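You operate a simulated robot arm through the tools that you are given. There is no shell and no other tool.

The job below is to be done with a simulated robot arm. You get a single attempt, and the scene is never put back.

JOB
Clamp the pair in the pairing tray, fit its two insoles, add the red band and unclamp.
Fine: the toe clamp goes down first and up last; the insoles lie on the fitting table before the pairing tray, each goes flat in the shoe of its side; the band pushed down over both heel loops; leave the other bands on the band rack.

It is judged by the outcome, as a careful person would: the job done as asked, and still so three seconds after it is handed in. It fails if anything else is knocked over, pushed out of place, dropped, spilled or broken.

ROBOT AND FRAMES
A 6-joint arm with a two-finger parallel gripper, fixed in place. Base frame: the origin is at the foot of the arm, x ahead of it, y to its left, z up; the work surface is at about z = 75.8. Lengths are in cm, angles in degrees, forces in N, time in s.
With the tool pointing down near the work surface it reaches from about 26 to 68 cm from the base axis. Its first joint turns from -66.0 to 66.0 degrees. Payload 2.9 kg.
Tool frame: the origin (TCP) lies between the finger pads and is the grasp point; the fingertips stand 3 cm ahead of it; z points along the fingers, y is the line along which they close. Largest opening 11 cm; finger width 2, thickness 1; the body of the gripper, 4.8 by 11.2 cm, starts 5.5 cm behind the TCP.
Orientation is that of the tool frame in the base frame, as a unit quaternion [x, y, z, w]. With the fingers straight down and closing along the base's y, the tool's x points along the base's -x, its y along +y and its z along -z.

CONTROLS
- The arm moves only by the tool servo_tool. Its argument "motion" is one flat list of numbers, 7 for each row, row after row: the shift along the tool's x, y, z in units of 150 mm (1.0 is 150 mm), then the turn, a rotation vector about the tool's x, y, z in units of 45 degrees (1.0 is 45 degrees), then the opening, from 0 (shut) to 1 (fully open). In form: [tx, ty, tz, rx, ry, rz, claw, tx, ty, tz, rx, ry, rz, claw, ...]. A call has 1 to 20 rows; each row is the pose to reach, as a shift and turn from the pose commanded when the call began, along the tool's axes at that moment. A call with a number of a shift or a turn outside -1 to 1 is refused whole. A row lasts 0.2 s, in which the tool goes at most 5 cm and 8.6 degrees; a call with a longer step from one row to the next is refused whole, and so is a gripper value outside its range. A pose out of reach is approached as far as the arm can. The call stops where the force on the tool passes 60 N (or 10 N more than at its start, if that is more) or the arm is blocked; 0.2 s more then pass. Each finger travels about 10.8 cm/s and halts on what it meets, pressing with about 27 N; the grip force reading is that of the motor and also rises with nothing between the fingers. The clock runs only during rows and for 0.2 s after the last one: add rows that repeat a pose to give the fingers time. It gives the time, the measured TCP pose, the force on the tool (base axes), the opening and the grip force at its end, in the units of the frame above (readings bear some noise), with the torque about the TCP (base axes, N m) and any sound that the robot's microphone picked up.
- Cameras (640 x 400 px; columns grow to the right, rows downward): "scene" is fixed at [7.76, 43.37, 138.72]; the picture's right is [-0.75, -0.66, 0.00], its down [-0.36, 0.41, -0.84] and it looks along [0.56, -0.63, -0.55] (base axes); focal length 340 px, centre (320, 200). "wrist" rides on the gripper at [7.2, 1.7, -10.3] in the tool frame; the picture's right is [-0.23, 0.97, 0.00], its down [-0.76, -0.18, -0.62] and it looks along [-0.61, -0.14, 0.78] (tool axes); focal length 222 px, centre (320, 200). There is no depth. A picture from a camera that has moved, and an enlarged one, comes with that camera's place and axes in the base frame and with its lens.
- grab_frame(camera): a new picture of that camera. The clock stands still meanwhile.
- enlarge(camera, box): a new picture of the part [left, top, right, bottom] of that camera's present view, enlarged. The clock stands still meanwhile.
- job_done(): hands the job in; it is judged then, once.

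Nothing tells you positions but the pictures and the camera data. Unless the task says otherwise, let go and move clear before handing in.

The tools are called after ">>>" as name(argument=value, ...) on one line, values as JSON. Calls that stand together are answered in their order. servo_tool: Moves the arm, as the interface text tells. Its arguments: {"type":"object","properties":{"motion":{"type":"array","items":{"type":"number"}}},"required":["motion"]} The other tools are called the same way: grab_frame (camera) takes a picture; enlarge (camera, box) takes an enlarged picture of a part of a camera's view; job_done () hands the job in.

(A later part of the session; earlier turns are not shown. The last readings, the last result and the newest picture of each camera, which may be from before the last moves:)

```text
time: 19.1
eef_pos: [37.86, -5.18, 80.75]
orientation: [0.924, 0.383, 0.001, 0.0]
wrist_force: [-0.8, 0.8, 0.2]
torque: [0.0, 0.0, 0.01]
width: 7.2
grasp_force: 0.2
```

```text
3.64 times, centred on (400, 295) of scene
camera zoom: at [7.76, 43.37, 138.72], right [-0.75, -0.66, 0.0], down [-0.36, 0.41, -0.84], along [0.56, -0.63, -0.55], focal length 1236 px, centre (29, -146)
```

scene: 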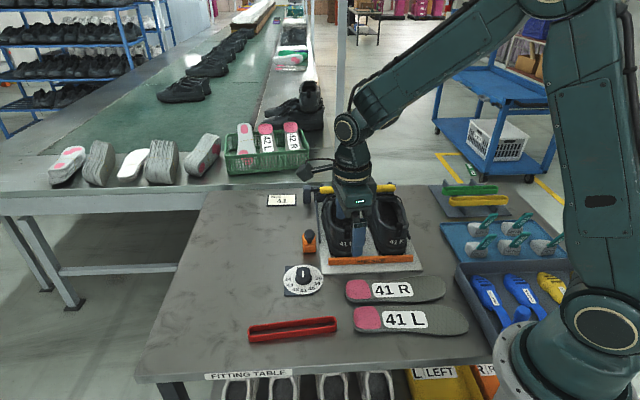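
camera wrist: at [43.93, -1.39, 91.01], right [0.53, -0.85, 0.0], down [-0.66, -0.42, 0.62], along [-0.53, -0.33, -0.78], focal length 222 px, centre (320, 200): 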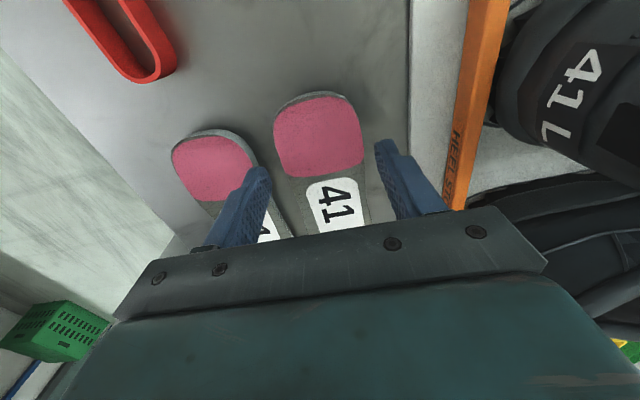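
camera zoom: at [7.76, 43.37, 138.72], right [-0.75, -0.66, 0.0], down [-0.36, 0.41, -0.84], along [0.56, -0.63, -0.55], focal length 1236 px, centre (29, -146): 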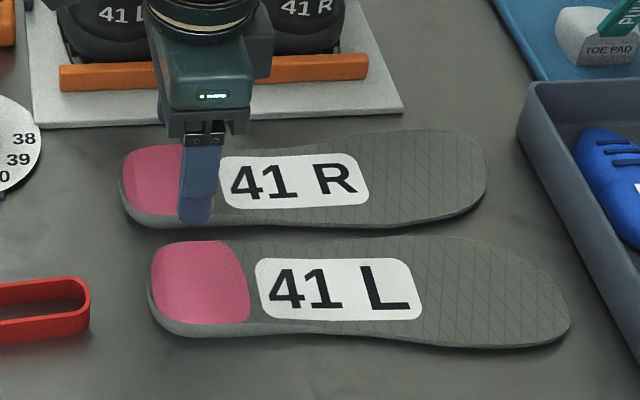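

The fingers straddle R with about half a centimetre to spare from L. Lowering the last 1.6 cm, then closing.

>>> servo_tool(motion=[0, 0, 0.05, 0, 0, 0, 0.655, 0, 0, 0.105, 0, 0, 0, 0.655, 0, 0, 0.105, 0, 0, 0, 0.655])

>>> servo_tool(motion=[0, 0, 0, 0, 0, 0, 0.58, 0, 0, 0, 0, 0, 0, 0.5, 0, 0, 0, 0, 0, 0, 0.4, 0, 0, 0, 0, 0, 0, 0.4, 0, 0, 0, 0, 0, 0, 0.4])

>>> grab_frame(camera="wrist")

>>> enlarge(camera="scene", box=[320, 240, 480, 350])

```text
time: 19.9
eef_pos: [37.84, -5.24, 79.37]
orientation: [0.923, 0.384, 0.001, 0.0]
wrist_force: [0.1, -0.3, 0.3]
torque: [0.02, 0.03, 0.0]
width: 7.22
grasp_force: 0.0
```

```text
time: 21.1
eef_pos: [37.85, -5.18, 79.27]
orientation: [0.923, 0.384, 0.001, 0.0]
wrist_force: [0.9, -0.1, 1.4]
torque: [-0.02, -0.01, -0.05]
width: 5.87
grasp_force: 26.8
```

```text
taken
camera wrist: at [43.94, -1.29, 89.46], right [0.53, -0.85, 0.0], down [-0.66, -0.42, 0.62], along [-0.53, -0.33, -0.78], focal length 222 px, centre (320, 200)
```

wrist: 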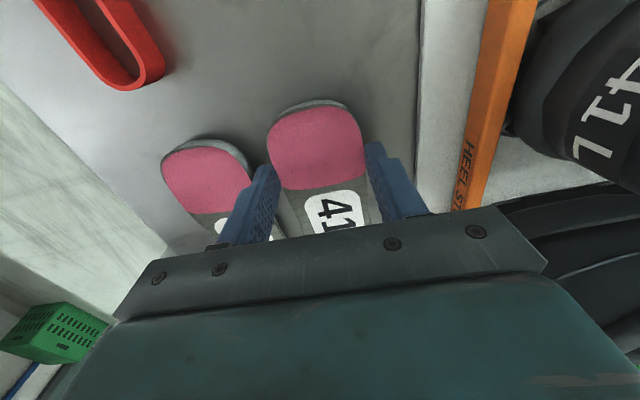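

```text
3.64 times, centred on (400, 295) of scene
camera zoom: at [7.76, 43.37, 138.72], right [-0.75, -0.66, 0.0], down [-0.36, 0.41, -0.84], along [0.56, -0.63, -0.55], focal length 1236 px, centre (29, -146)
```

zoom: 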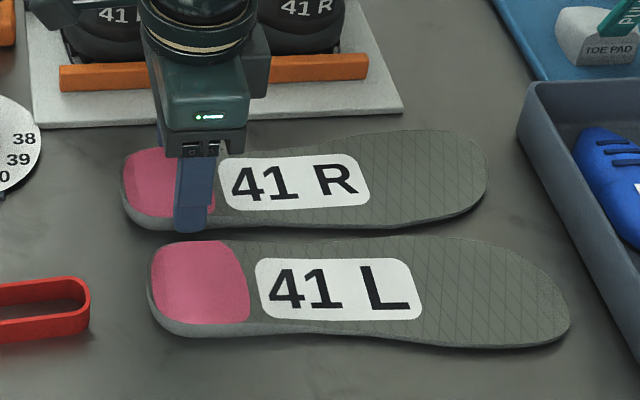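

Gripped at 5.87 cm with full force. Lifting slowly and checking how it hangs.

>>> servo_tool(motion=[0, 0, -0.05, 0, 0, 0, 0.35, 0, 0, -0.15, 0, 0, 0, 0.35, 0, 0, -0.3, 0, 0, 0, 0.35, 0, 0, -0.45, 0, 0, 0, 0.35, 0, 0, -0.6, 0, 0, 0, 0.35, 0, 0, -0.75, 0, 0, 0, 0.35, 0, 0, -0.9, 0, 0, 0, 0.35, 0, 0, -1.0, 0, 0, 0, 0.35])

>>> grab_frame(camera="wrist")

>>> enlarge(camera="scene", box=[300, 160, 500, 350])

```text
time: 22.9
eef_pos: [37.75, -5.42, 94.19]
orientation: [0.924, 0.384, 0.001, -0.001]
wrist_force: [0.2, -0.3, -1.1]
torque: [-0.02, -0.02, -0.01]
width: 5.85
grasp_force: 26.5
```

```text
taken
camera wrist: at [43.91, -1.51, 104.43], right [0.53, -0.85, 0.0], down [-0.66, -0.42, 0.62], along [-0.53, -0.33, -0.78], focal length 222 px, centre (320, 200)
```

wrist: 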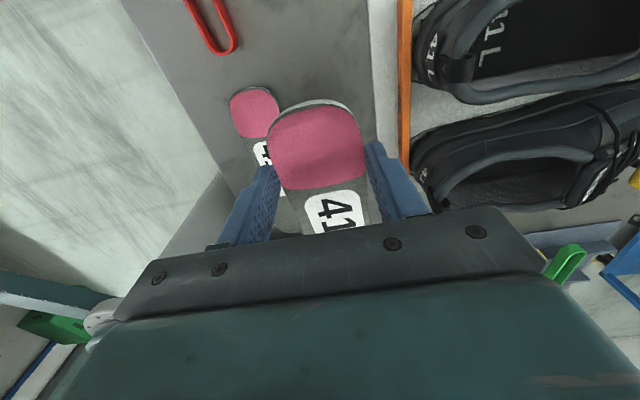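

```text
2.11 times, centred on (400, 255) of scene
camera zoom: at [7.76, 43.37, 138.72], right [-0.75, -0.66, 0.0], down [-0.36, 0.41, -0.84], along [0.56, -0.63, -0.55], focal length 715 px, centre (152, 84)
```

zoom: 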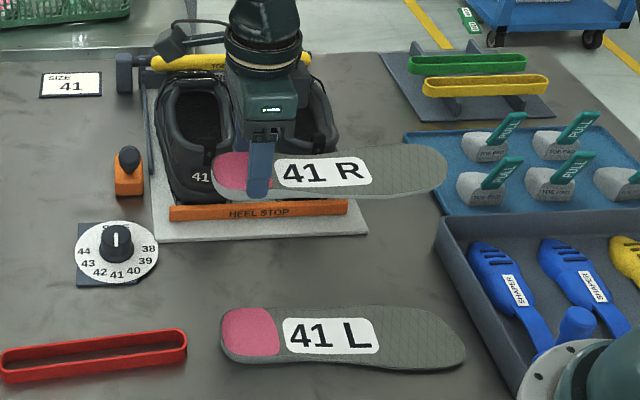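

The insole hangs level and rigid. I'll raise it slightly and turn 90° so its toe points along the shoes, then look at the right shoe from beside it.

>>> servo_tool(motion=[0, 0, -0.05, 0, 0, -0.167, 0.35, 0, 0, -0.1, 0, 0, -0.333, 0.35, 0, 0, -0.15, 0, 0, -0.5, 0.35, 0, 0, -0.2, 0, 0, -0.667, 0.35, 0, 0, -0.2, 0, 0, -0.833, 0.35, 0, 0, -0.2, 0, 0, -1.0, 0.35, 0, 0, -0.2, 0, 0, -1.0, 0.35])

>>> servo_tool(motion=[0, 0, 0, 0, 0, -0.167, 0.35, 0, 0, 0, 0, 0, -0.333, 0.35, 0, 0, 0, 0, 0, -0.5, 0.35, 0, 0, 0, 0, 0, -0.667, 0.35, 0, 0, 0, 0, 0, -0.833, 0.35, 0, 0, 0, 0, 0, -1.0, 0.35, 0, 0, 0, 0, 0, -1.0, 0.35])

>>> grab_frame(camera="wrist")

>>> grab_frame(camera="scene")

```text
time: 24.5
eef_pos: [37.72, -5.11, 97.06]
orientation: [0.706, 0.708, 0.0, 0.0]
wrist_force: [0.0, 0.7, 0.0]
torque: [0.0, 0.01, -0.01]
width: 5.87
grasp_force: 26.8
```

```text
time: 26.1
eef_pos: [37.77, -5.23, 97.09]
orientation: [0.38, 0.925, 0.0, 0.0]
wrist_force: [0.0, 0.5, -0.6]
torque: [0.03, -0.02, -0.01]
width: 5.87
grasp_force: 26.4
```

```text
taken
camera wrist: at [33.64, 0.99, 107.32], right [0.85, 0.53, 0.0], down [0.42, -0.66, 0.62], along [0.33, -0.53, -0.78], focal length 222 px, centre (320, 200)
```

wrist: 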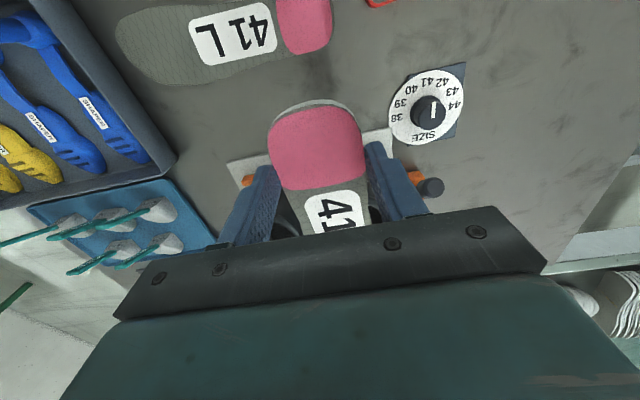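

```text
taken
```

scene: 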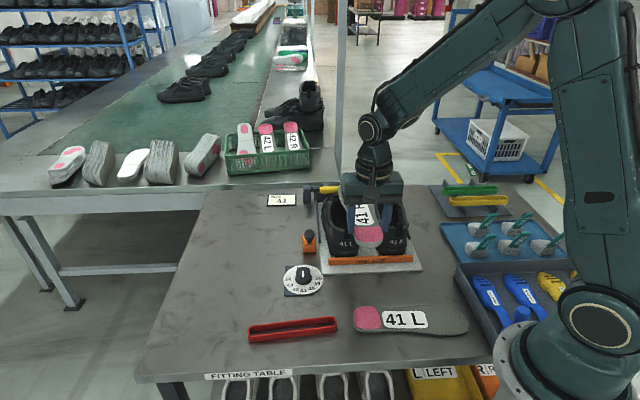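

Good. Now shifting over the left shoe to get a clear view of the right shoe's opening beside the held insole.

>>> servo_tool(motion=[-0.25, 0.07, 0, 0, 0, 0, 0.35, -0.5, 0.14, 0, 0, 0, 0, 0.35, -0.75, 0.21, 0, 0, 0, 0, 0.35, -1.0, 0.28, 0, 0, 0, 0, 0.35, -1.0, 0.28, 0, 0, 0, 0, 0.35])

>>> grab_frame(camera="wrist")

>>> enlarge(camera="wrist", box=[130, 40, 310, 200])

>>> enlarge(camera="scene", box=[310, 170, 430, 270])

```text
time: 27.3
eef_pos: [51.53, -12.85, 96.91]
orientation: [0.382, 0.924, 0.0, -0.001]
wrist_force: [0.3, 0.1, 0.3]
torque: [0.05, 0.01, 0.04]
width: 5.87
grasp_force: 27.3
```

```text
taken
camera wrist: at [47.39, -6.62, 107.17], right [0.85, 0.53, 0.0], down [0.41, -0.66, 0.62], along [0.33, -0.53, -0.78], focal length 222 px, centre (320, 200)
```

wrist: 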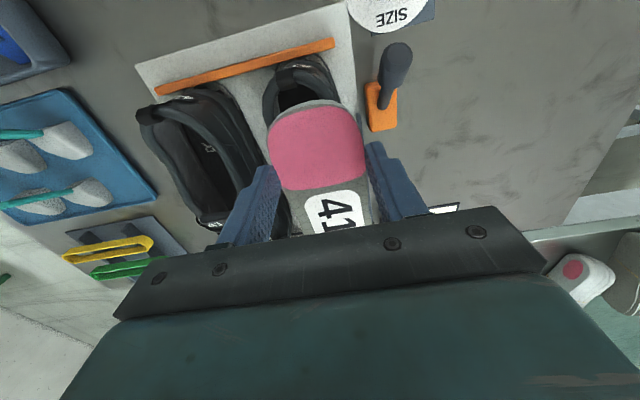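

```text
2.50 times, centred on (220, 120) of wrist
camera zoom: at [47.39, -6.62, 107.17], right [0.85, 0.53, 0.0], down [0.41, -0.66, 0.62], along [0.33, -0.53, -0.78], focal length 555 px, centre (570, 400)
```

zoom: 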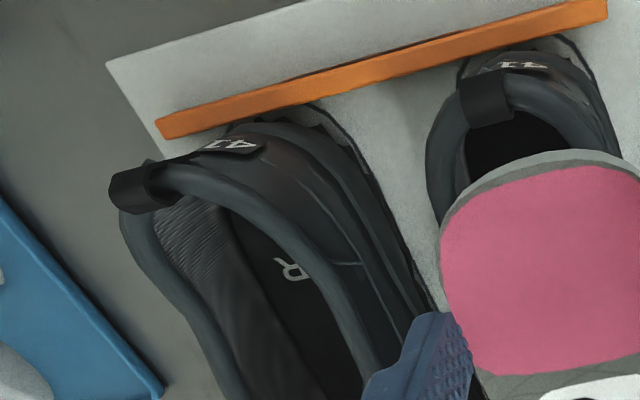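

```text
4.00 times, centred on (370, 220) of scene
camera zoom: at [7.77, 43.37, 138.72], right [-0.75, -0.66, 0.0], down [-0.36, 0.41, -0.84], along [0.56, -0.63, -0.55], focal length 1359 px, centre (120, 120)
```

zoom: 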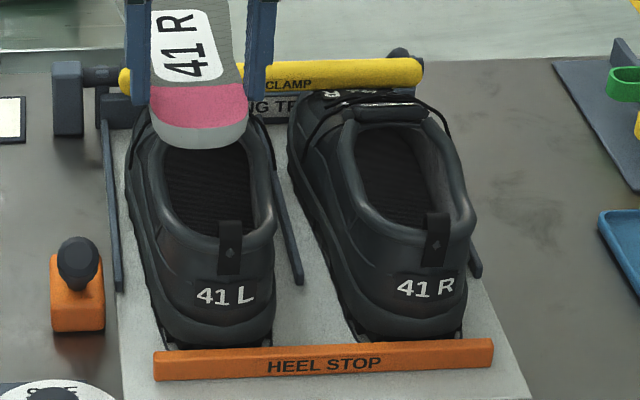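

The loops sit at (46.9, −10.9) for L and (37.7, −19.8) for R, at z ≈ 87.5. Next I take the R insole behind the right shoe and pitch its toe down 30° for a toe-first entry.

>>> servo_tool(motion=[0.15, -0.15, -0.1, 0, 0, 0, 0.35, 0.35, -0.35, -0.2, 0, 0, 0, 0.35, 0.55, -0.55, -0.3, 0, 0, 0, 0.35, 0.75, -0.75, -0.42, 0, 0, 0, 0.35, 0.9, -0.9, -0.42, 0, 0, 0, 0.35, 0.99, -0.98, -0.42, 0, 0, 0, 0.35, 0.99, -0.98, -0.42, 0, 0, 0, 0.35])

>>> servo_tool(motion=[0, 0, 0, 0, 0.167, 0, 0.35, 0, 0, 0, 0, 0.333, 0, 0.35, 0, 0, 0, 0, 0.5, 0, 0.35, 0, 0, 0, 0, 0.667, 0, 0.35, 0, 0, 0, 0, 0.667, 0, 0.35])

>>> grab_frame(camera="wrist")

>>> grab_frame(camera="scene")

```text
time: 28.9
eef_pos: [30.48, -13.0, 103.49]
orientation: [0.382, 0.924, 0.001, 0.001]
wrist_force: [-0.7, -0.7, -0.1]
torque: [0.03, 0.02, 0.0]
width: 5.85
grasp_force: 26.9
```

```text
time: 30.1
eef_pos: [30.43, -12.87, 103.44]
orientation: [0.368, 0.893, 0.1, -0.24]
wrist_force: [0.3, 0.4, 0.1]
torque: [0.04, -0.01, -0.02]
width: 5.88
grasp_force: 26.9
```

```text
taken
camera wrist: at [30.76, -10.99, 115.89], right [0.83, 0.55, -0.11], down [0.56, -0.81, 0.16], along [-0.01, -0.19, -0.98], focal length 222 px, centre (320, 200)
```

wrist: 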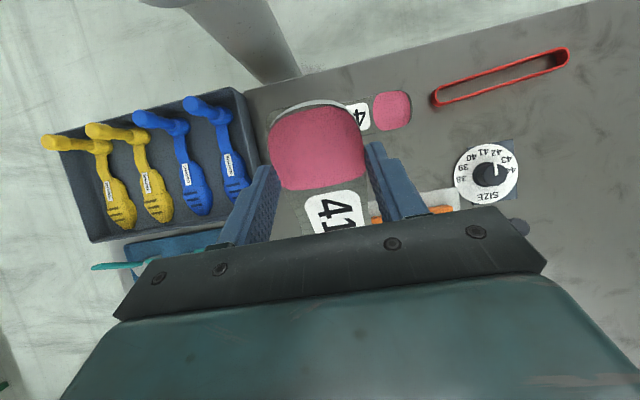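

```text
taken
```

scene: 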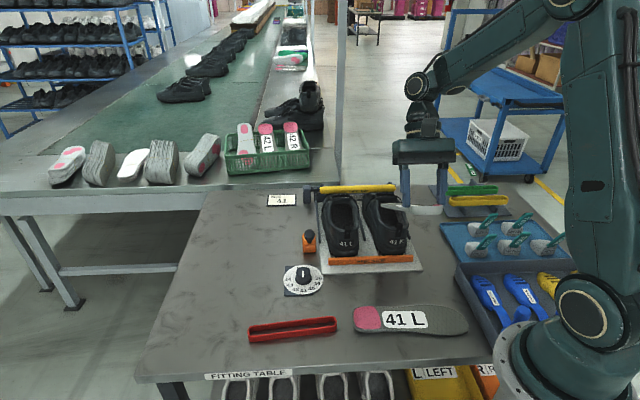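

>>> enlarge(camera="scene", box=[330, 160, 470, 270])

```text
3.64 times, centred on (400, 215) of scene
camera zoom: at [7.76, 43.37, 138.72], right [-0.75, -0.66, 0.0], down [-0.36, 0.41, -0.84], along [0.56, -0.63, -0.55], focal length 1236 px, centre (29, 146)
```

zoom: 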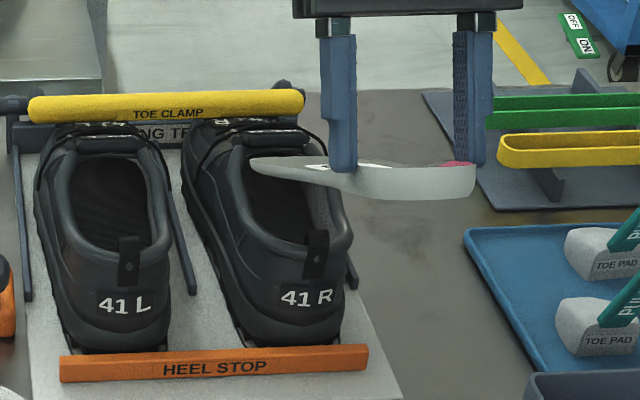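

Toe is lined up with the opening as computed. Lowering straight down about 3 cm so the toe is at the collar mouth.

>>> servo_tool(motion=[-0.05, 0.013, 0.09, 0, 0, 0, 0.35, -0.107, 0.013, 0.185, 0, 0, 0, 0.35, -0.107, 0.013, 0.185, 0, 0, 0, 0.35])

>>> enlarge(camera="scene", box=[330, 160, 470, 270])

>>> enlarge(camera="wrist", box=[200, 60, 480, 240])

```text
time: 30.9
eef_pos: [30.7, -12.86, 100.06]
orientation: [0.368, 0.893, 0.1, -0.24]
wrist_force: [0.3, -1.2, 0.1]
torque: [0.0, 0.0, -0.02]
width: 5.84
grasp_force: 27.0
```

```text
3.64 times, centred on (400, 215) of scene
camera zoom: at [7.76, 43.37, 138.72], right [-0.75, -0.66, 0.0], down [-0.36, 0.41, -0.84], along [0.56, -0.63, -0.55], focal length 1236 px, centre (29, 146)
```

zoom: 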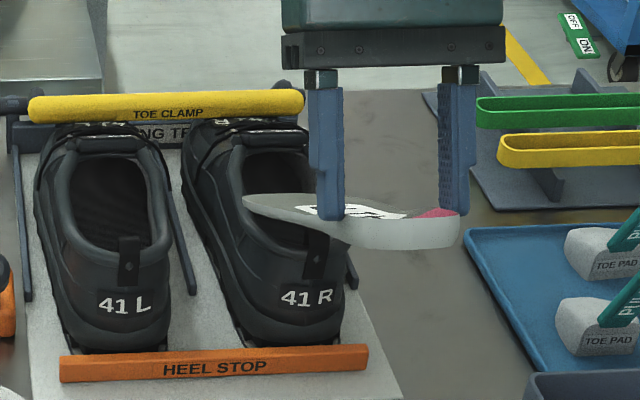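

```text
2.22 times, centred on (340, 150) of wrist
camera zoom: at [30.95, -10.87, 112.62], right [0.83, 0.55, -0.11], down [0.56, -0.81, 0.16], along [0.0, -0.19, -0.98], focal length 494 px, centre (276, 311)
```

zoom: 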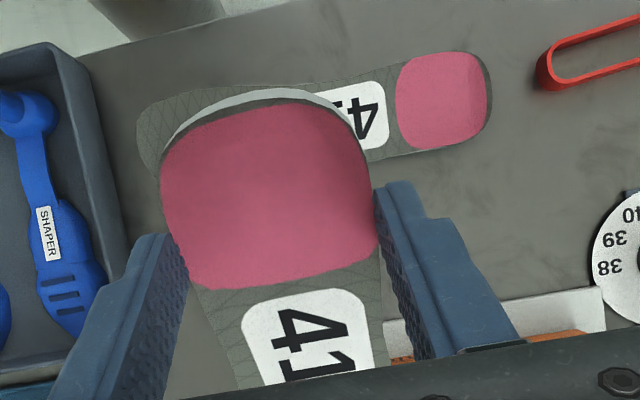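

Toe is just at the collar level. Sliding forward-down along the insole's own axis, 3 cm, watching force.

>>> servo_tool(motion=[-0.05, 0, 0, 0, 0, 0, 0.35, -0.1, 0, 0, 0, 0, 0, 0.35, -0.15, 0, 0, 0, 0, 0, 0.35, -0.2, 0, 0, 0, 0, 0, 0.35])

>>> enlarge(camera="scene", box=[330, 160, 470, 270])

```text
time: 31.9
eef_pos: [32.39, -14.63, 98.56]
orientation: [0.37, 0.892, 0.099, -0.24]
wrist_force: [-2.6, -0.9, 2.2]
torque: [-0.27, 0.04, -0.27]
width: 5.88
grasp_force: 26.6
```

```text
3.64 times, centred on (400, 215) of scene
camera zoom: at [7.75, 43.37, 138.72], right [-0.75, -0.66, 0.0], down [-0.36, 0.41, -0.84], along [0.56, -0.63, -0.55], focal length 1236 px, centre (29, 146)
```

zoom: 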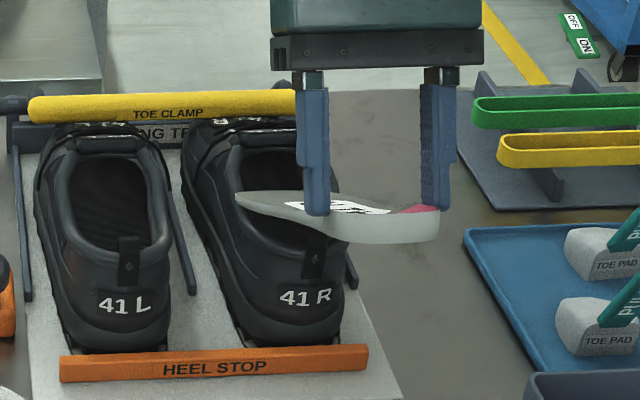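

There is light contact, with the reaction pointing to −u and up. That means the wide medial forefoot edge is touching the left collar rim. Looking closely before deciding how to pass the forefoot through.

>>> enlarge(camera="scene", box=[370, 190, 430, 240])

>>> grab_frame(camera="wrist")

```text
8.00 times, centred on (400, 215) of scene
camera zoom: at [7.75, 43.37, 138.72], right [-0.75, -0.66, 0.0], down [-0.36, 0.41, -0.84], along [0.56, -0.63, -0.55], focal length 2718 px, centre (-320, 80)
```

zoom: 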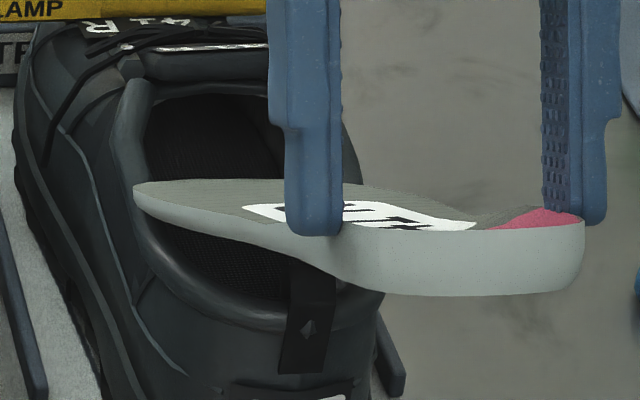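

```text
taken
camera wrist: at [32.69, -12.72, 111.08], right [0.83, 0.55, -0.11], down [0.56, -0.81, 0.16], along [-0.01, -0.19, -0.98], focal length 222 px, centre (320, 200)
```

wrist: 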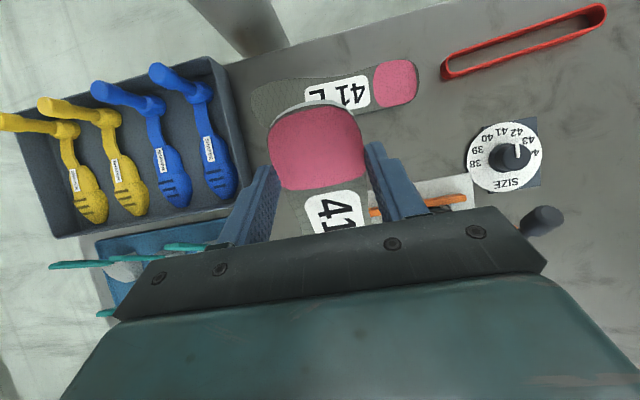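

The forefoot is wider than the collar opening as it is. I'll press about 0.8 cm more, gently, to see if the insole flexes or is rigid.

>>> servo_tool(motion=[-0.027, 0, 0, 0, 0, 0, 0.35, -0.054, 0, 0, 0, 0, 0, 0.35, -0.054, 0, 0, 0, 0, 0, 0.35])

>>> enlarge(camera="scene", box=[370, 190, 430, 240])

>>> enlarge(camera="wrist", box=[200, 60, 480, 240])

```text
time: 32.7
eef_pos: [32.81, -15.15, 98.17]
orientation: [0.369, 0.892, 0.1, -0.24]
wrist_force: [-2.1, -1.1, 2.6]
torque: [-0.24, 0.08, -0.28]
width: 5.84
grasp_force: 27.0
```

```text
8.00 times, centred on (400, 215) of scene
camera zoom: at [7.76, 43.37, 138.72], right [-0.75, -0.66, 0.0], down [-0.36, 0.41, -0.84], along [0.56, -0.63, -0.55], focal length 2718 px, centre (-320, 80)
```

zoom: 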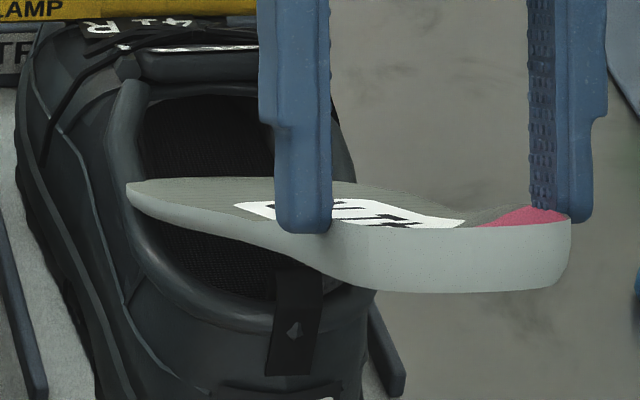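

```text
2.22 times, centred on (340, 150) of wrist
camera zoom: at [33.19, -13.17, 110.67], right [0.83, 0.55, -0.11], down [0.56, -0.81, 0.16], along [0.0, -0.19, -0.98], focal length 494 px, centre (276, 311)
```

zoom: 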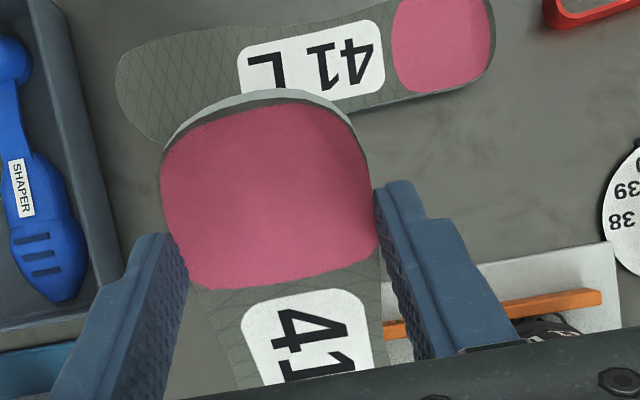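

The right shoe's heel yawed a little toward the left shoe instead, so the insole behaves as rigid. I'm backing off at once. The insole will have to enter rolled, lateral edge first, and then be levelled inside.

>>> servo_tool(motion=[0.1, 0, 0, 0, 0, 0, 0.35, 0.25, 0, 0, 0, 0, 0, 0.35, 0.33, 0, -0.15, 0, 0, 0, 0.35, 0.42, 0, -0.289, 0, 0, 0, 0.35, 0.42, 0, -0.289, 0, 0, 0, 0.35])

>>> enlarge(camera="scene", box=[310, 170, 430, 270])

>>> enlarge(camera="wrist", box=[200, 60, 480, 240])

```text
time: 33.9
eef_pos: [30.63, -12.7, 105.15]
orientation: [0.367, 0.893, 0.1, -0.24]
wrist_force: [-0.4, -0.5, -1.0]
torque: [0.02, 0.02, -0.01]
width: 5.89
grasp_force: 26.6
```

```text
4.00 times, centred on (370, 220) of scene
camera zoom: at [7.76, 43.37, 138.72], right [-0.75, -0.66, 0.0], down [-0.36, 0.41, -0.84], along [0.56, -0.63, -0.55], focal length 1359 px, centre (120, 120)
```

zoom: 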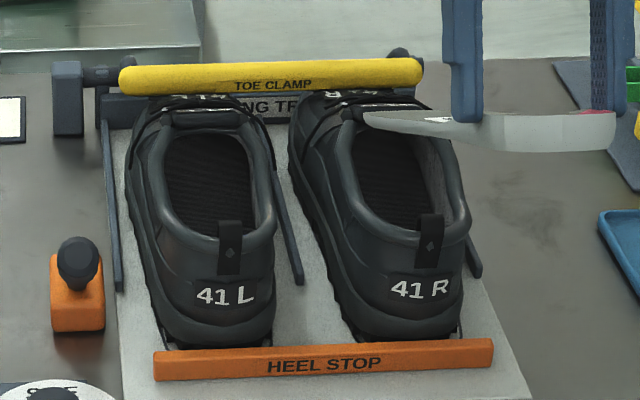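

```text
2.22 times, centred on (340, 150) of wrist
camera zoom: at [30.78, -10.72, 117.61], right [0.83, 0.55, -0.11], down [0.56, -0.81, 0.16], along [0.0, -0.19, -0.98], focal length 494 px, centre (276, 311)
```

zoom: 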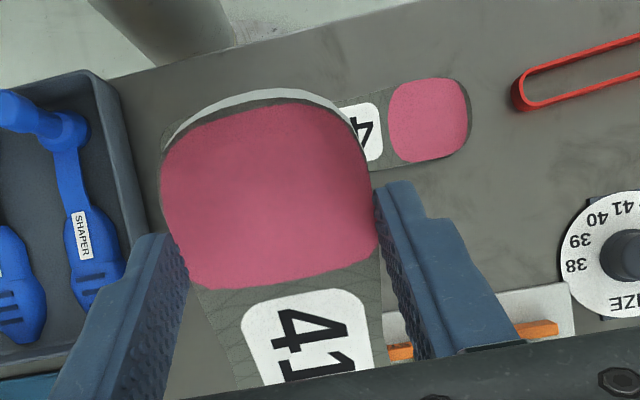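

The right shoe's heel shifted only about 0.4 cm and it still sits on the heel stop. Now pitching 5° more and rolling the insole so its outer (lateral) edge is down.

>>> servo_tool(motion=[0, 0, 0, 0, 0.111, 0, 0.35, 0, 0, 0, 0, 0.111, 0, 0.35])

>>> servo_tool(motion=[0, 0, 0, -0.16, 0, 0, 0.35, 0, 0, 0, -0.32, 0, 0, 0.35, 0, 0, 0, -0.48, 0, 0, 0.35, 0, 0, 0, -0.64, 0, 0, 0.35, 0, 0, 0, -0.8, 0, 0, 0.35, 0, 0, 0, -0.96, 0, 0, 0.35, 0, 0, 0, -0.96, 0, 0, 0.35])

>>> enlarge(camera="scene", box=[310, 150, 470, 270])

>>> grab_frame(camera="wrist")

```text
time: 34.5
eef_pos: [30.52, -12.68, 105.17]
orientation: [0.364, 0.881, 0.116, -0.279]
wrist_force: [-0.5, 0.0, -0.6]
torque: [-0.02, 0.0, -0.01]
width: 5.87
grasp_force: 27.5
```

```text
time: 36.1
eef_pos: [30.73, -12.72, 105.15]
orientation: [0.441, 0.776, 0.433, -0.125]
wrist_force: [0.0, -0.5, -1.5]
torque: [0.01, 0.06, 0.0]
width: 5.87
grasp_force: 27.0
```

```text
3.33 times, centred on (390, 210) of scene
camera zoom: at [7.76, 43.37, 138.72], right [-0.75, -0.66, 0.0], down [-0.36, 0.41, -0.84], along [0.56, -0.63, -0.55], focal length 1132 px, centre (87, 167)
```

zoom: 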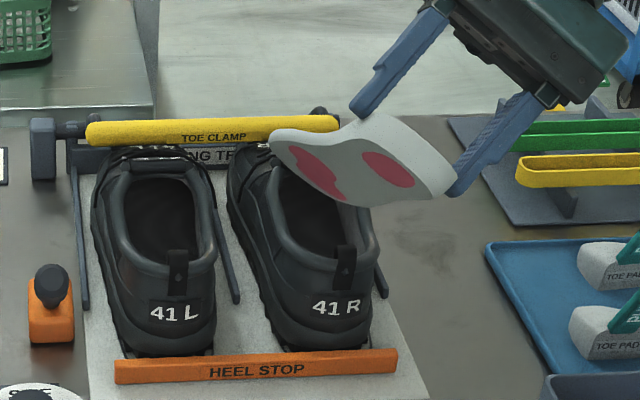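

```text
taken
camera wrist: at [25.63, -16.25, 116.29], right [0.9, 0.1, 0.42], down [0.18, -0.97, -0.17], along [0.39, 0.23, -0.89], focal length 222 px, centre (320, 200)
```

wrist: 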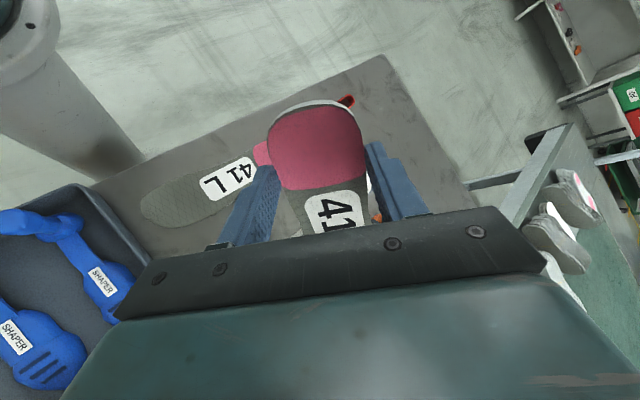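

The roll works and the insole is still firmly held. Adding 8° more roll, then moving so the toe is just above the opening.

>>> servo_tool(motion=[0, 0, 0, -0.09, 0, 0, 0.35, 0, 0, 0, -0.18, 0, 0, 0.35, 0, 0, 0, -0.18, 0, 0, 0.35])

>>> servo_tool(motion=[-0.12, -0.085, -0.038, 0, 0, 0, 0.35, -0.239, -0.171, -0.077, 0, 0, 0, 0.35, -0.239, -0.171, -0.077, 0, 0, 0, 0.35])

>>> enlarge(camera="scene", box=[350, 170, 450, 250])

```text
time: 36.9
eef_pos: [30.76, -12.87, 105.13]
orientation: [0.448, 0.744, 0.486, -0.094]
wrist_force: [-0.6, 0.8, 0.0]
torque: [0.03, 0.03, 0.02]
width: 5.87
grasp_force: 26.9
```

```text
time: 37.7
eef_pos: [30.4, -16.12, 101.96]
orientation: [0.449, 0.744, 0.486, -0.093]
wrist_force: [-0.4, -0.4, -0.2]
torque: [0.0, 0.05, 0.02]
width: 5.86
grasp_force: 26.1
```

```text
5.00 times, centred on (400, 210) of scene
camera zoom: at [7.76, 43.37, 138.72], right [-0.75, -0.66, 0.0], down [-0.36, 0.41, -0.84], along [0.56, -0.63, -0.55], focal length 1699 px, centre (-80, 150)
```

zoom: 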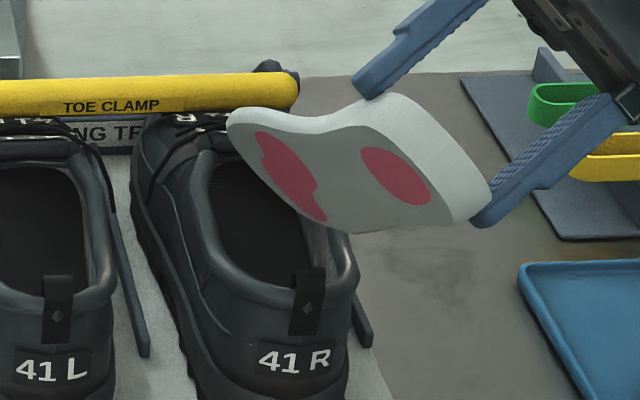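

The toe is poised over the opening with the lateral edge low. Descending in small steps.

>>> servo_tool(motion=[-0.1, -0.033, 0.027, 0, 0, 0, 0.35, -0.2, -0.067, 0.054, 0, 0, 0, 0.35])

>>> enlarge(camera="scene", box=[350, 170, 450, 250])

```text
time: 38.3
eef_pos: [31.67, -17.35, 99.12]
orientation: [0.449, 0.744, 0.486, -0.094]
wrist_force: [0.3, 0.9, 0.0]
torque: [0.0, -0.01, -0.03]
width: 5.89
grasp_force: 27.0
```

```text
5.00 times, centred on (400, 210) of scene
camera zoom: at [7.76, 43.37, 138.72], right [-0.75, -0.66, 0.0], down [-0.36, 0.41, -0.84], along [0.56, -0.63, -0.55], focal length 1699 px, centre (-80, 150)
```

zoom: 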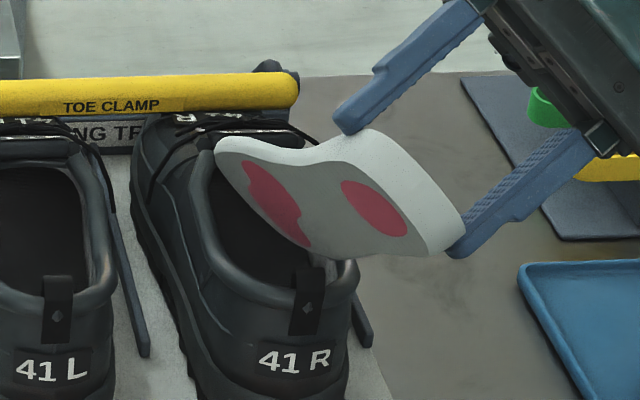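

No contact so far. Continuing down.

>>> servo_tool(motion=[-0.07, -0.022, 0.018, 0, 0, 0, 0.35, -0.14, -0.045, 0.035, 0, 0, 0, 0.35, -0.205, -0.067, 0.053, 0, 0, 0, 0.35])

>>> enlarge(camera="scene", box=[350, 170, 450, 250])

>>> grab_frame(camera="wrist")

```text
time: 39.1
eef_pos: [32.87, -18.53, 96.41]
orientation: [0.449, 0.744, 0.486, -0.093]
wrist_force: [-0.3, -0.9, 1.0]
torque: [-0.19, 0.0, -0.09]
width: 5.85
grasp_force: 27.1
```

```text
5.00 times, centred on (400, 210) of scene
camera zoom: at [7.76, 43.37, 138.72], right [-0.75, -0.66, 0.0], down [-0.36, 0.41, -0.84], along [0.56, -0.63, -0.55], focal length 1699 px, centre (-80, 150)
```

zoom: 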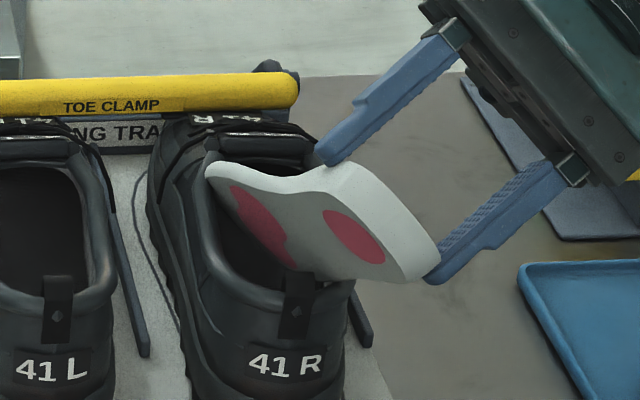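

```text
taken
camera wrist: at [26.74, -22.54, 106.82], right [0.87, -0.01, 0.49], down [0.12, -0.96, -0.23], along [0.48, 0.26, -0.84], focal length 222 px, centre (320, 200)
```

wrist: 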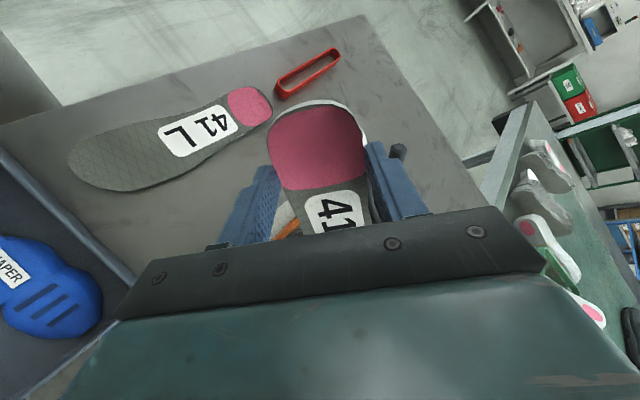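

The right shoe is yawing again under very small force, with its toe swinging outward. I need to stop and back out, then look at whether the clamp really holds the toes.

>>> servo_tool(motion=[0.1, 0.033, -0.027, 0, 0, 0, 0.35, 0.2, 0.067, -0.053, 0, 0, 0, 0.35, 0.3, 0.1, -0.08, 0, 0, 0, 0.35, 0.405, 0.134, -0.107, 0, 0, 0, 0.35, 0.6, 0.25, -0.25, 0, 0, 0, 0.35])

>>> enlarge(camera="scene", box=[310, 170, 430, 270])

>>> enlarge(camera="scene", box=[310, 175, 420, 225])

```text
time: 40.3
eef_pos: [29.36, -15.68, 106.1]
orientation: [0.449, 0.744, 0.486, -0.094]
wrist_force: [0.1, -0.4, 0.2]
torque: [-0.04, 0.01, 0.02]
width: 5.87
grasp_force: 27.1
```

```text
4.00 times, centred on (370, 220) of scene
camera zoom: at [7.76, 43.37, 138.72], right [-0.75, -0.66, 0.0], down [-0.36, 0.41, -0.84], along [0.56, -0.63, -0.55], focal length 1359 px, centre (120, 120)
```

zoom: 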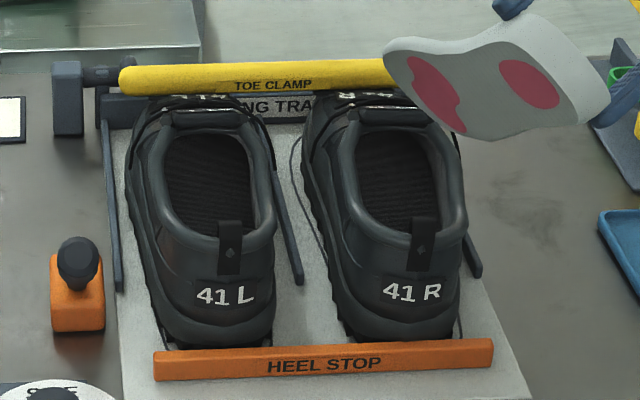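

```text
5.82 times, centred on (365, 200) of scene
camera zoom: at [7.76, 43.37, 138.72], right [-0.75, -0.66, 0.0], down [-0.36, 0.41, -0.84], along [0.56, -0.63, -0.55], focal length 1977 px, centre (58, 200)
```

zoom: 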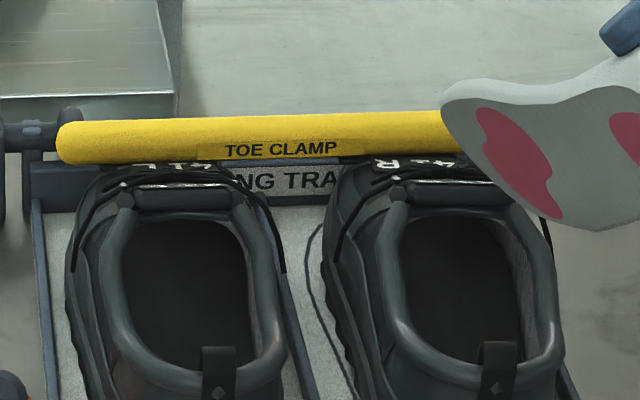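

The R shoe has slipped off its printed outline by about 1 cm at the toe, so the clamp only holds it loosely and I have to avoid side loads. I'll level the insole and set it back on the table, so I can check the clamp and re-seat the shoe with free fingers.

>>> servo_tool(motion=[0, 0, 0, 0.16, 0, 0, 0.35, 0, 0, 0, 0.32, 0, 0, 0.35, 0, 0, 0, 0.48, 0, 0, 0.35, 0, 0, 0, 0.64, 0, 0, 0.35, 0, 0, 0, 0.8, 0, 0, 0.35, 0, 0, 0, 0.96, 0, 0, 0.35])

>>> servo_tool(motion=[0, 0, 0, 0.09, 0, 0, 0.35, 0, 0, 0, 0.18, 0, 0, 0.35, 0, 0, 0, 0.18, 0, 0, 0.35])

>>> servo_tool(motion=[0, 0, 0, 0, -0.16, 0, 0.35, 0, 0, 0, 0, -0.32, 0, 0.35, 0, 0, 0, 0, -0.48, 0, 0.35, 0, 0, 0, 0, -0.64, 0, 0.35, 0, 0, 0, 0, -0.778, 0, 0.35, 0, 0, 0, 0, -0.778, 0, 0.35])

>>> grab_frame(camera="wrist")

```text
time: 41.7
eef_pos: [29.47, -15.84, 106.1]
orientation: [0.384, 0.87, 0.178, -0.252]
wrist_force: [-0.2, -0.3, 0.2]
torque: [-0.01, 0.02, 0.05]
width: 5.84
grasp_force: 27.1
```

```text
time: 42.5
eef_pos: [29.44, -15.97, 105.9]
orientation: [0.363, 0.882, 0.115, -0.279]
wrist_force: [-0.6, -0.2, -0.8]
torque: [0.0, -0.03, -0.02]
width: 5.86
grasp_force: 26.8
```

```text
time: 43.9
eef_pos: [29.51, -15.94, 106.05]
orientation: [0.381, 0.924, 0.001, 0.0]
wrist_force: [0.6, -0.1, 0.1]
torque: [0.06, -0.02, -0.01]
width: 5.89
grasp_force: 26.9
```

```text
taken
camera wrist: at [25.26, -9.72, 116.23], right [0.85, 0.53, 0.0], down [0.41, -0.66, 0.62], along [0.33, -0.53, -0.78], focal length 222 px, centre (320, 200)
```

wrist: 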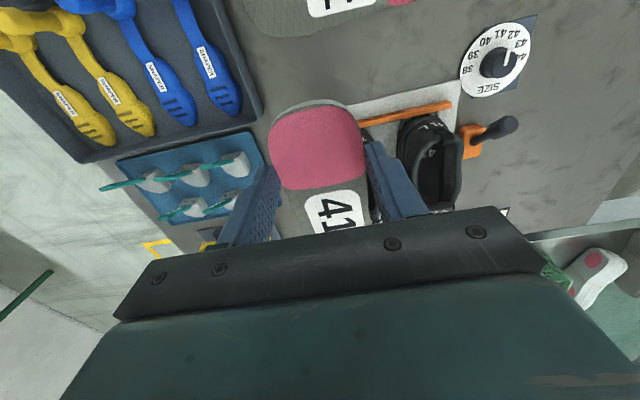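

Returning the insole to its original spot on the table.

>>> servo_tool(motion=[0, 0, 0, 0, 0, 0.167, 0.35, 0, 0, 0, 0, 0, 0.333, 0.35, 0, 0, 0, 0, 0, 0.5, 0.35, 0, 0, 0, 0, 0, 0.667, 0.35, 0, 0, 0, 0, 0, 0.833, 0.35, 0, 0, 0, 0, 0, 1.0, 0.35, 0, 0, 0, 0, 0, 1.0, 0.35])

>>> servo_tool(motion=[0.12, 0.09, 0, 0, 0, 0.167, 0.35, 0.24, 0.18, 0, 0, 0, 0.333, 0.35, 0.36, 0.28, 0, 0, 0, 0.5, 0.35, 0.48, 0.37, 0, 0, 0, 0.667, 0.35, 0.6, 0.46, 0, 0, 0, 0.833, 0.35, 0.717, 0.557, 0, 0, 0, 1.0, 0.35, 0.717, 0.557, 0, 0, 0, 1.0, 0.35])

>>> servo_tool(motion=[0, 0, 0.25, 0, 0, 0, 0.35, 0, 0, 0.5, 0, 0, 0, 0.35, 0, 0, 0.75, 0, 0, 0, 0.35, 0, 0, 1.0, 0, 0, 0, 0.35, 0, 0, 1.0, 0, 0, 0, 0.35])

>>> grab_frame(camera="wrist")

>>> enlarge(camera="scene", box=[320, 240, 480, 350])

```text
time: 45.5
eef_pos: [29.34, -15.89, 105.85]
orientation: [0.707, 0.707, 0.001, 0.0]
wrist_force: [0.6, -0.6, 0.0]
torque: [0.03, 0.01, -0.04]
width: 5.88
grasp_force: 27.1
```

```text
time: 47.1
eef_pos: [37.9, -5.14, 106.0]
orientation: [0.924, 0.383, 0.0, -0.002]
wrist_force: [-0.5, -0.3, -0.5]
torque: [0.01, -0.03, -0.01]
width: 5.86
grasp_force: 26.8
```

```text
time: 48.3
eef_pos: [37.63, -5.1, 90.75]
orientation: [0.923, 0.384, 0.0, -0.001]
wrist_force: [-0.5, -0.1, -0.3]
torque: [0.03, -0.04, 0.01]
width: 5.9
grasp_force: 27.1
```

```text
taken
camera wrist: at [43.84, -1.17, 101.06], right [0.53, -0.85, 0.0], down [-0.66, -0.42, 0.62], along [-0.53, -0.33, -0.78], focal length 222 px, centre (320, 200)
```

wrist: 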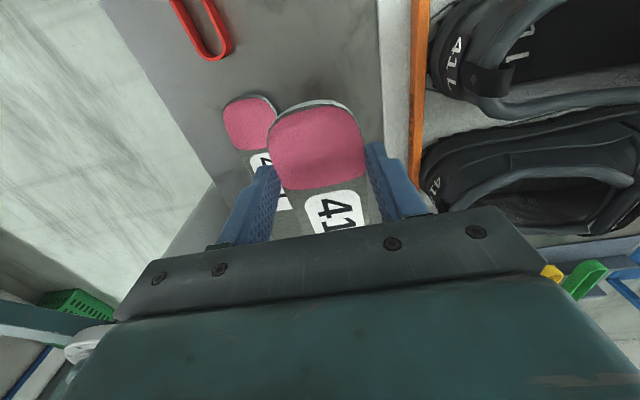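

```text
3.64 times, centred on (400, 295) of scene
camera zoom: at [7.76, 43.37, 138.72], right [-0.75, -0.66, 0.0], down [-0.36, 0.41, -0.84], along [0.56, -0.63, -0.55], focal length 1236 px, centre (29, -146)
```

zoom: 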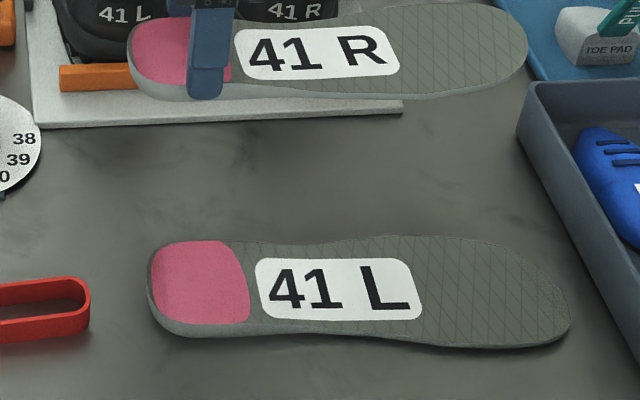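

>>> servo_tool(motion=[0, 0, 0.25, 0, 0, 0, 0.35, 0, 0, 0.5, 0, 0, 0, 0.35, 0, 0, 0.65, 0, 0, 0, 0.35, 0, 0, 0.72, 0, 0, 0, 0.35, 0, 0, 0.757, 0, 0, 0, 0.35, 0, 0, 0.757, 0, 0, 0, 0.35])

>>> servo_tool(motion=[0, 0, 0, 0, 0, 0, 0.6, 0, 0, 0, 0, 0, 0, 0.655, 0, 0, 0, 0, 0, 0, 0.655, 0, 0, -0.2, 0, 0, 0, 0.655, 0, 0, -0.5, 0, 0, 0, 0.655, 0, 0, -0.8, 0, 0, 0, 0.655])

>>> enlarge(camera="scene", box=[320, 240, 480, 350])

```text
time: 49.7
eef_pos: [37.85, -5.06, 79.58]
orientation: [0.923, 0.384, 0.001, 0.0]
wrist_force: [0.0, -0.3, 0.1]
torque: [0.01, 0.0, -0.01]
width: 5.89
grasp_force: 27.3
```

```text
time: 51.1
eef_pos: [37.63, -5.04, 91.51]
orientation: [0.923, 0.384, 0.0, -0.001]
wrist_force: [-0.1, 0.9, 0.0]
torque: [0.0, 0.01, 0.04]
width: 7.21
grasp_force: 0.1
```

```text
3.64 times, centred on (400, 295) of scene
camera zoom: at [7.76, 43.37, 138.72], right [-0.75, -0.66, 0.0], down [-0.36, 0.41, -0.84], along [0.56, -0.63, -0.55], focal length 1236 px, centre (29, -146)
```

zoom: 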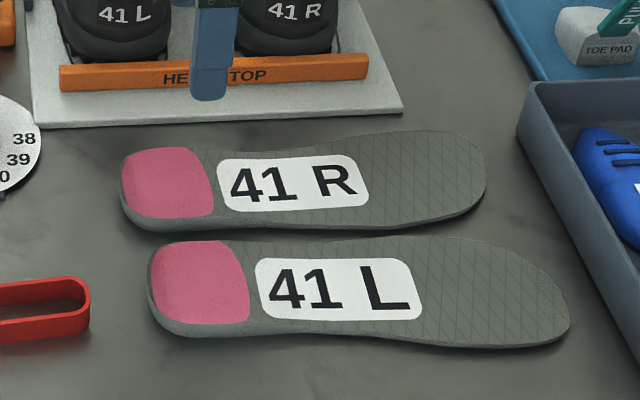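

The insole is back where it was. Now a close look at the right shoe and the clamp.

>>> servo_tool(motion=[0, 0, -0.233, 0, 0, 0, 0.4, -0.17, 0.245, -0.26, 0, 0, 0, 0.2, -0.34, 0.49, -0.26, 0, 0, 0, 0, -0.51, 0.74, -0.26, 0, 0, 0, 0, -0.68, 0.98, -0.26, 0, 0, 0, 0, -0.68, 0.98, -0.26, 0, 0, 0, 0])

>>> grab_frame(camera="wrist")

>>> enlarge(camera="wrist", box=[230, 20, 430, 150])

>>> enlarge(camera="wrist", box=[400, 20, 600, 150])

```text
time: 52.5
eef_pos: [41.19, -22.87, 95.25]
orientation: [0.923, 0.384, 0.0, -0.001]
wrist_force: [-0.4, 0.0, 0.1]
torque: [0.0, 0.02, -0.02]
width: 0.0
grasp_force: 26.5
```

```text
taken
camera wrist: at [47.27, -18.96, 105.45], right [0.53, -0.85, 0.0], down [-0.66, -0.42, 0.62], along [-0.53, -0.33, -0.78], focal length 222 px, centre (320, 200)
```

wrist: 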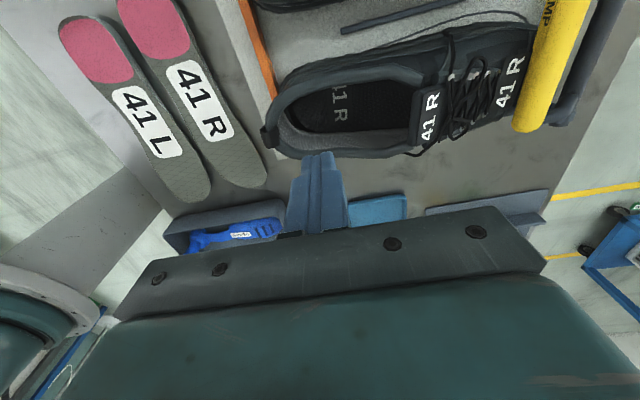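

```text
3.08 times, centred on (330, 85) of wrist
camera zoom: at [47.27, -18.96, 105.45], right [0.53, -0.85, 0.0], down [-0.66, -0.42, 0.62], along [-0.53, -0.33, -0.78], focal length 684 px, centre (289, 554)
```

zoom: 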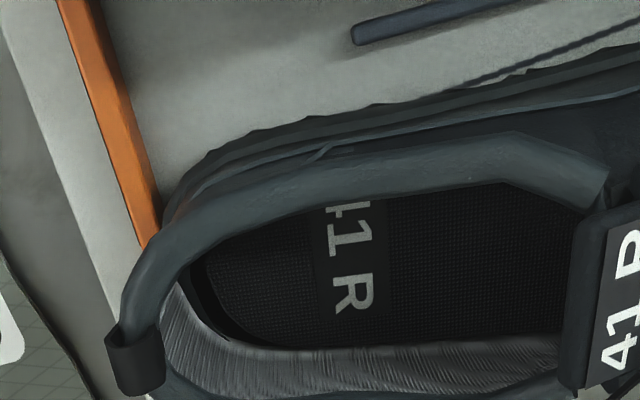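

```text
3.08 times, centred on (500, 85) of wrist
camera zoom: at [47.27, -18.96, 105.45], right [0.53, -0.85, 0.0], down [-0.66, -0.42, 0.62], along [-0.53, -0.33, -0.78], focal length 684 px, centre (-234, 554)
```

zoom: 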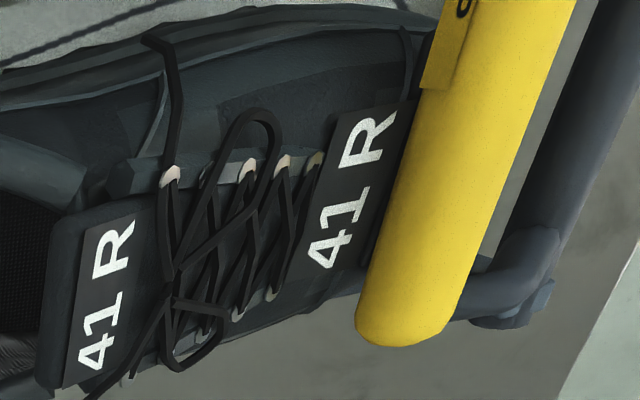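

The clamp bar lies over the toe, and the R shoe is now yawed about 6° (heel about 1.2 cm left, toe right). Its opening looks about 5.6 cm wide between the rims. I'll lower the closed fingers into the opening to feel where its walls really are, and use the same contact to coax the heel back.

>>> servo_tool(motion=[0, 0, 0.2, 0, 0, 0, 0, 0, 0, 0.4, 0, 0, 0, 0, 0, 0, 0.6, 0, 0, 0, 0, 0, 0, 0.617, 0, 0, 0, 0])

>>> servo_tool(motion=[-0.035, 0, 0, 0, 0, 0, 0, -0.07, 0, 0, 0, 0, 0, 0])

>>> grab_frame(camera="wrist")

>>> enlarge(camera="scene", box=[310, 170, 430, 270])

```text
time: 53.5
eef_pos: [41.0, -22.58, 86.08]
orientation: [0.923, 0.384, 0.0, -0.002]
wrist_force: [-0.9, 0.3, 0.3]
torque: [0.0, -0.01, 0.01]
width: 0.0
grasp_force: 26.7
```

```text
time: 54.1
eef_pos: [40.31, -23.27, 86.13]
orientation: [0.923, 0.384, 0.001, 0.0]
wrist_force: [-0.1, -0.5, 0.4]
torque: [0.02, 0.0, -0.01]
width: 0.0
grasp_force: 27.1
```

```text
taken
camera wrist: at [46.41, -19.5, 96.4], right [0.53, -0.85, 0.0], down [-0.66, -0.42, 0.62], along [-0.53, -0.33, -0.78], focal length 222 px, centre (320, 200)
```

wrist: 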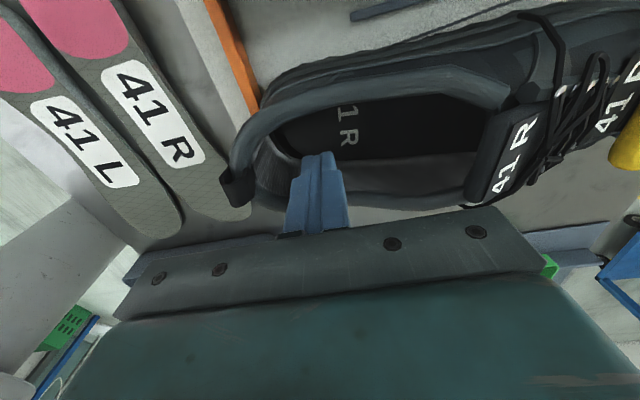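

```text
4.00 times, centred on (370, 220) of scene
camera zoom: at [7.76, 43.37, 138.72], right [-0.75, -0.66, 0.0], down [-0.36, 0.41, -0.84], along [0.56, -0.63, -0.55], focal length 1359 px, centre (120, 120)
```

zoom: 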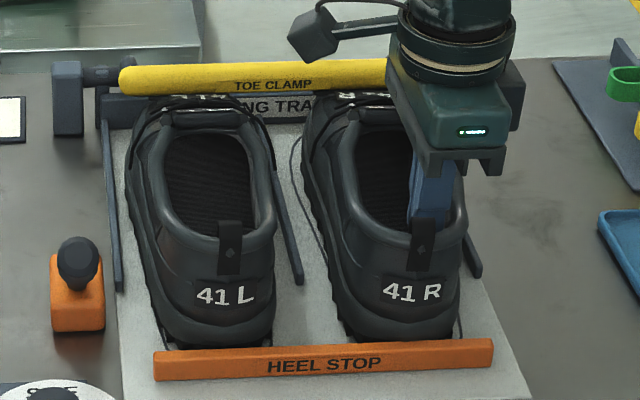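

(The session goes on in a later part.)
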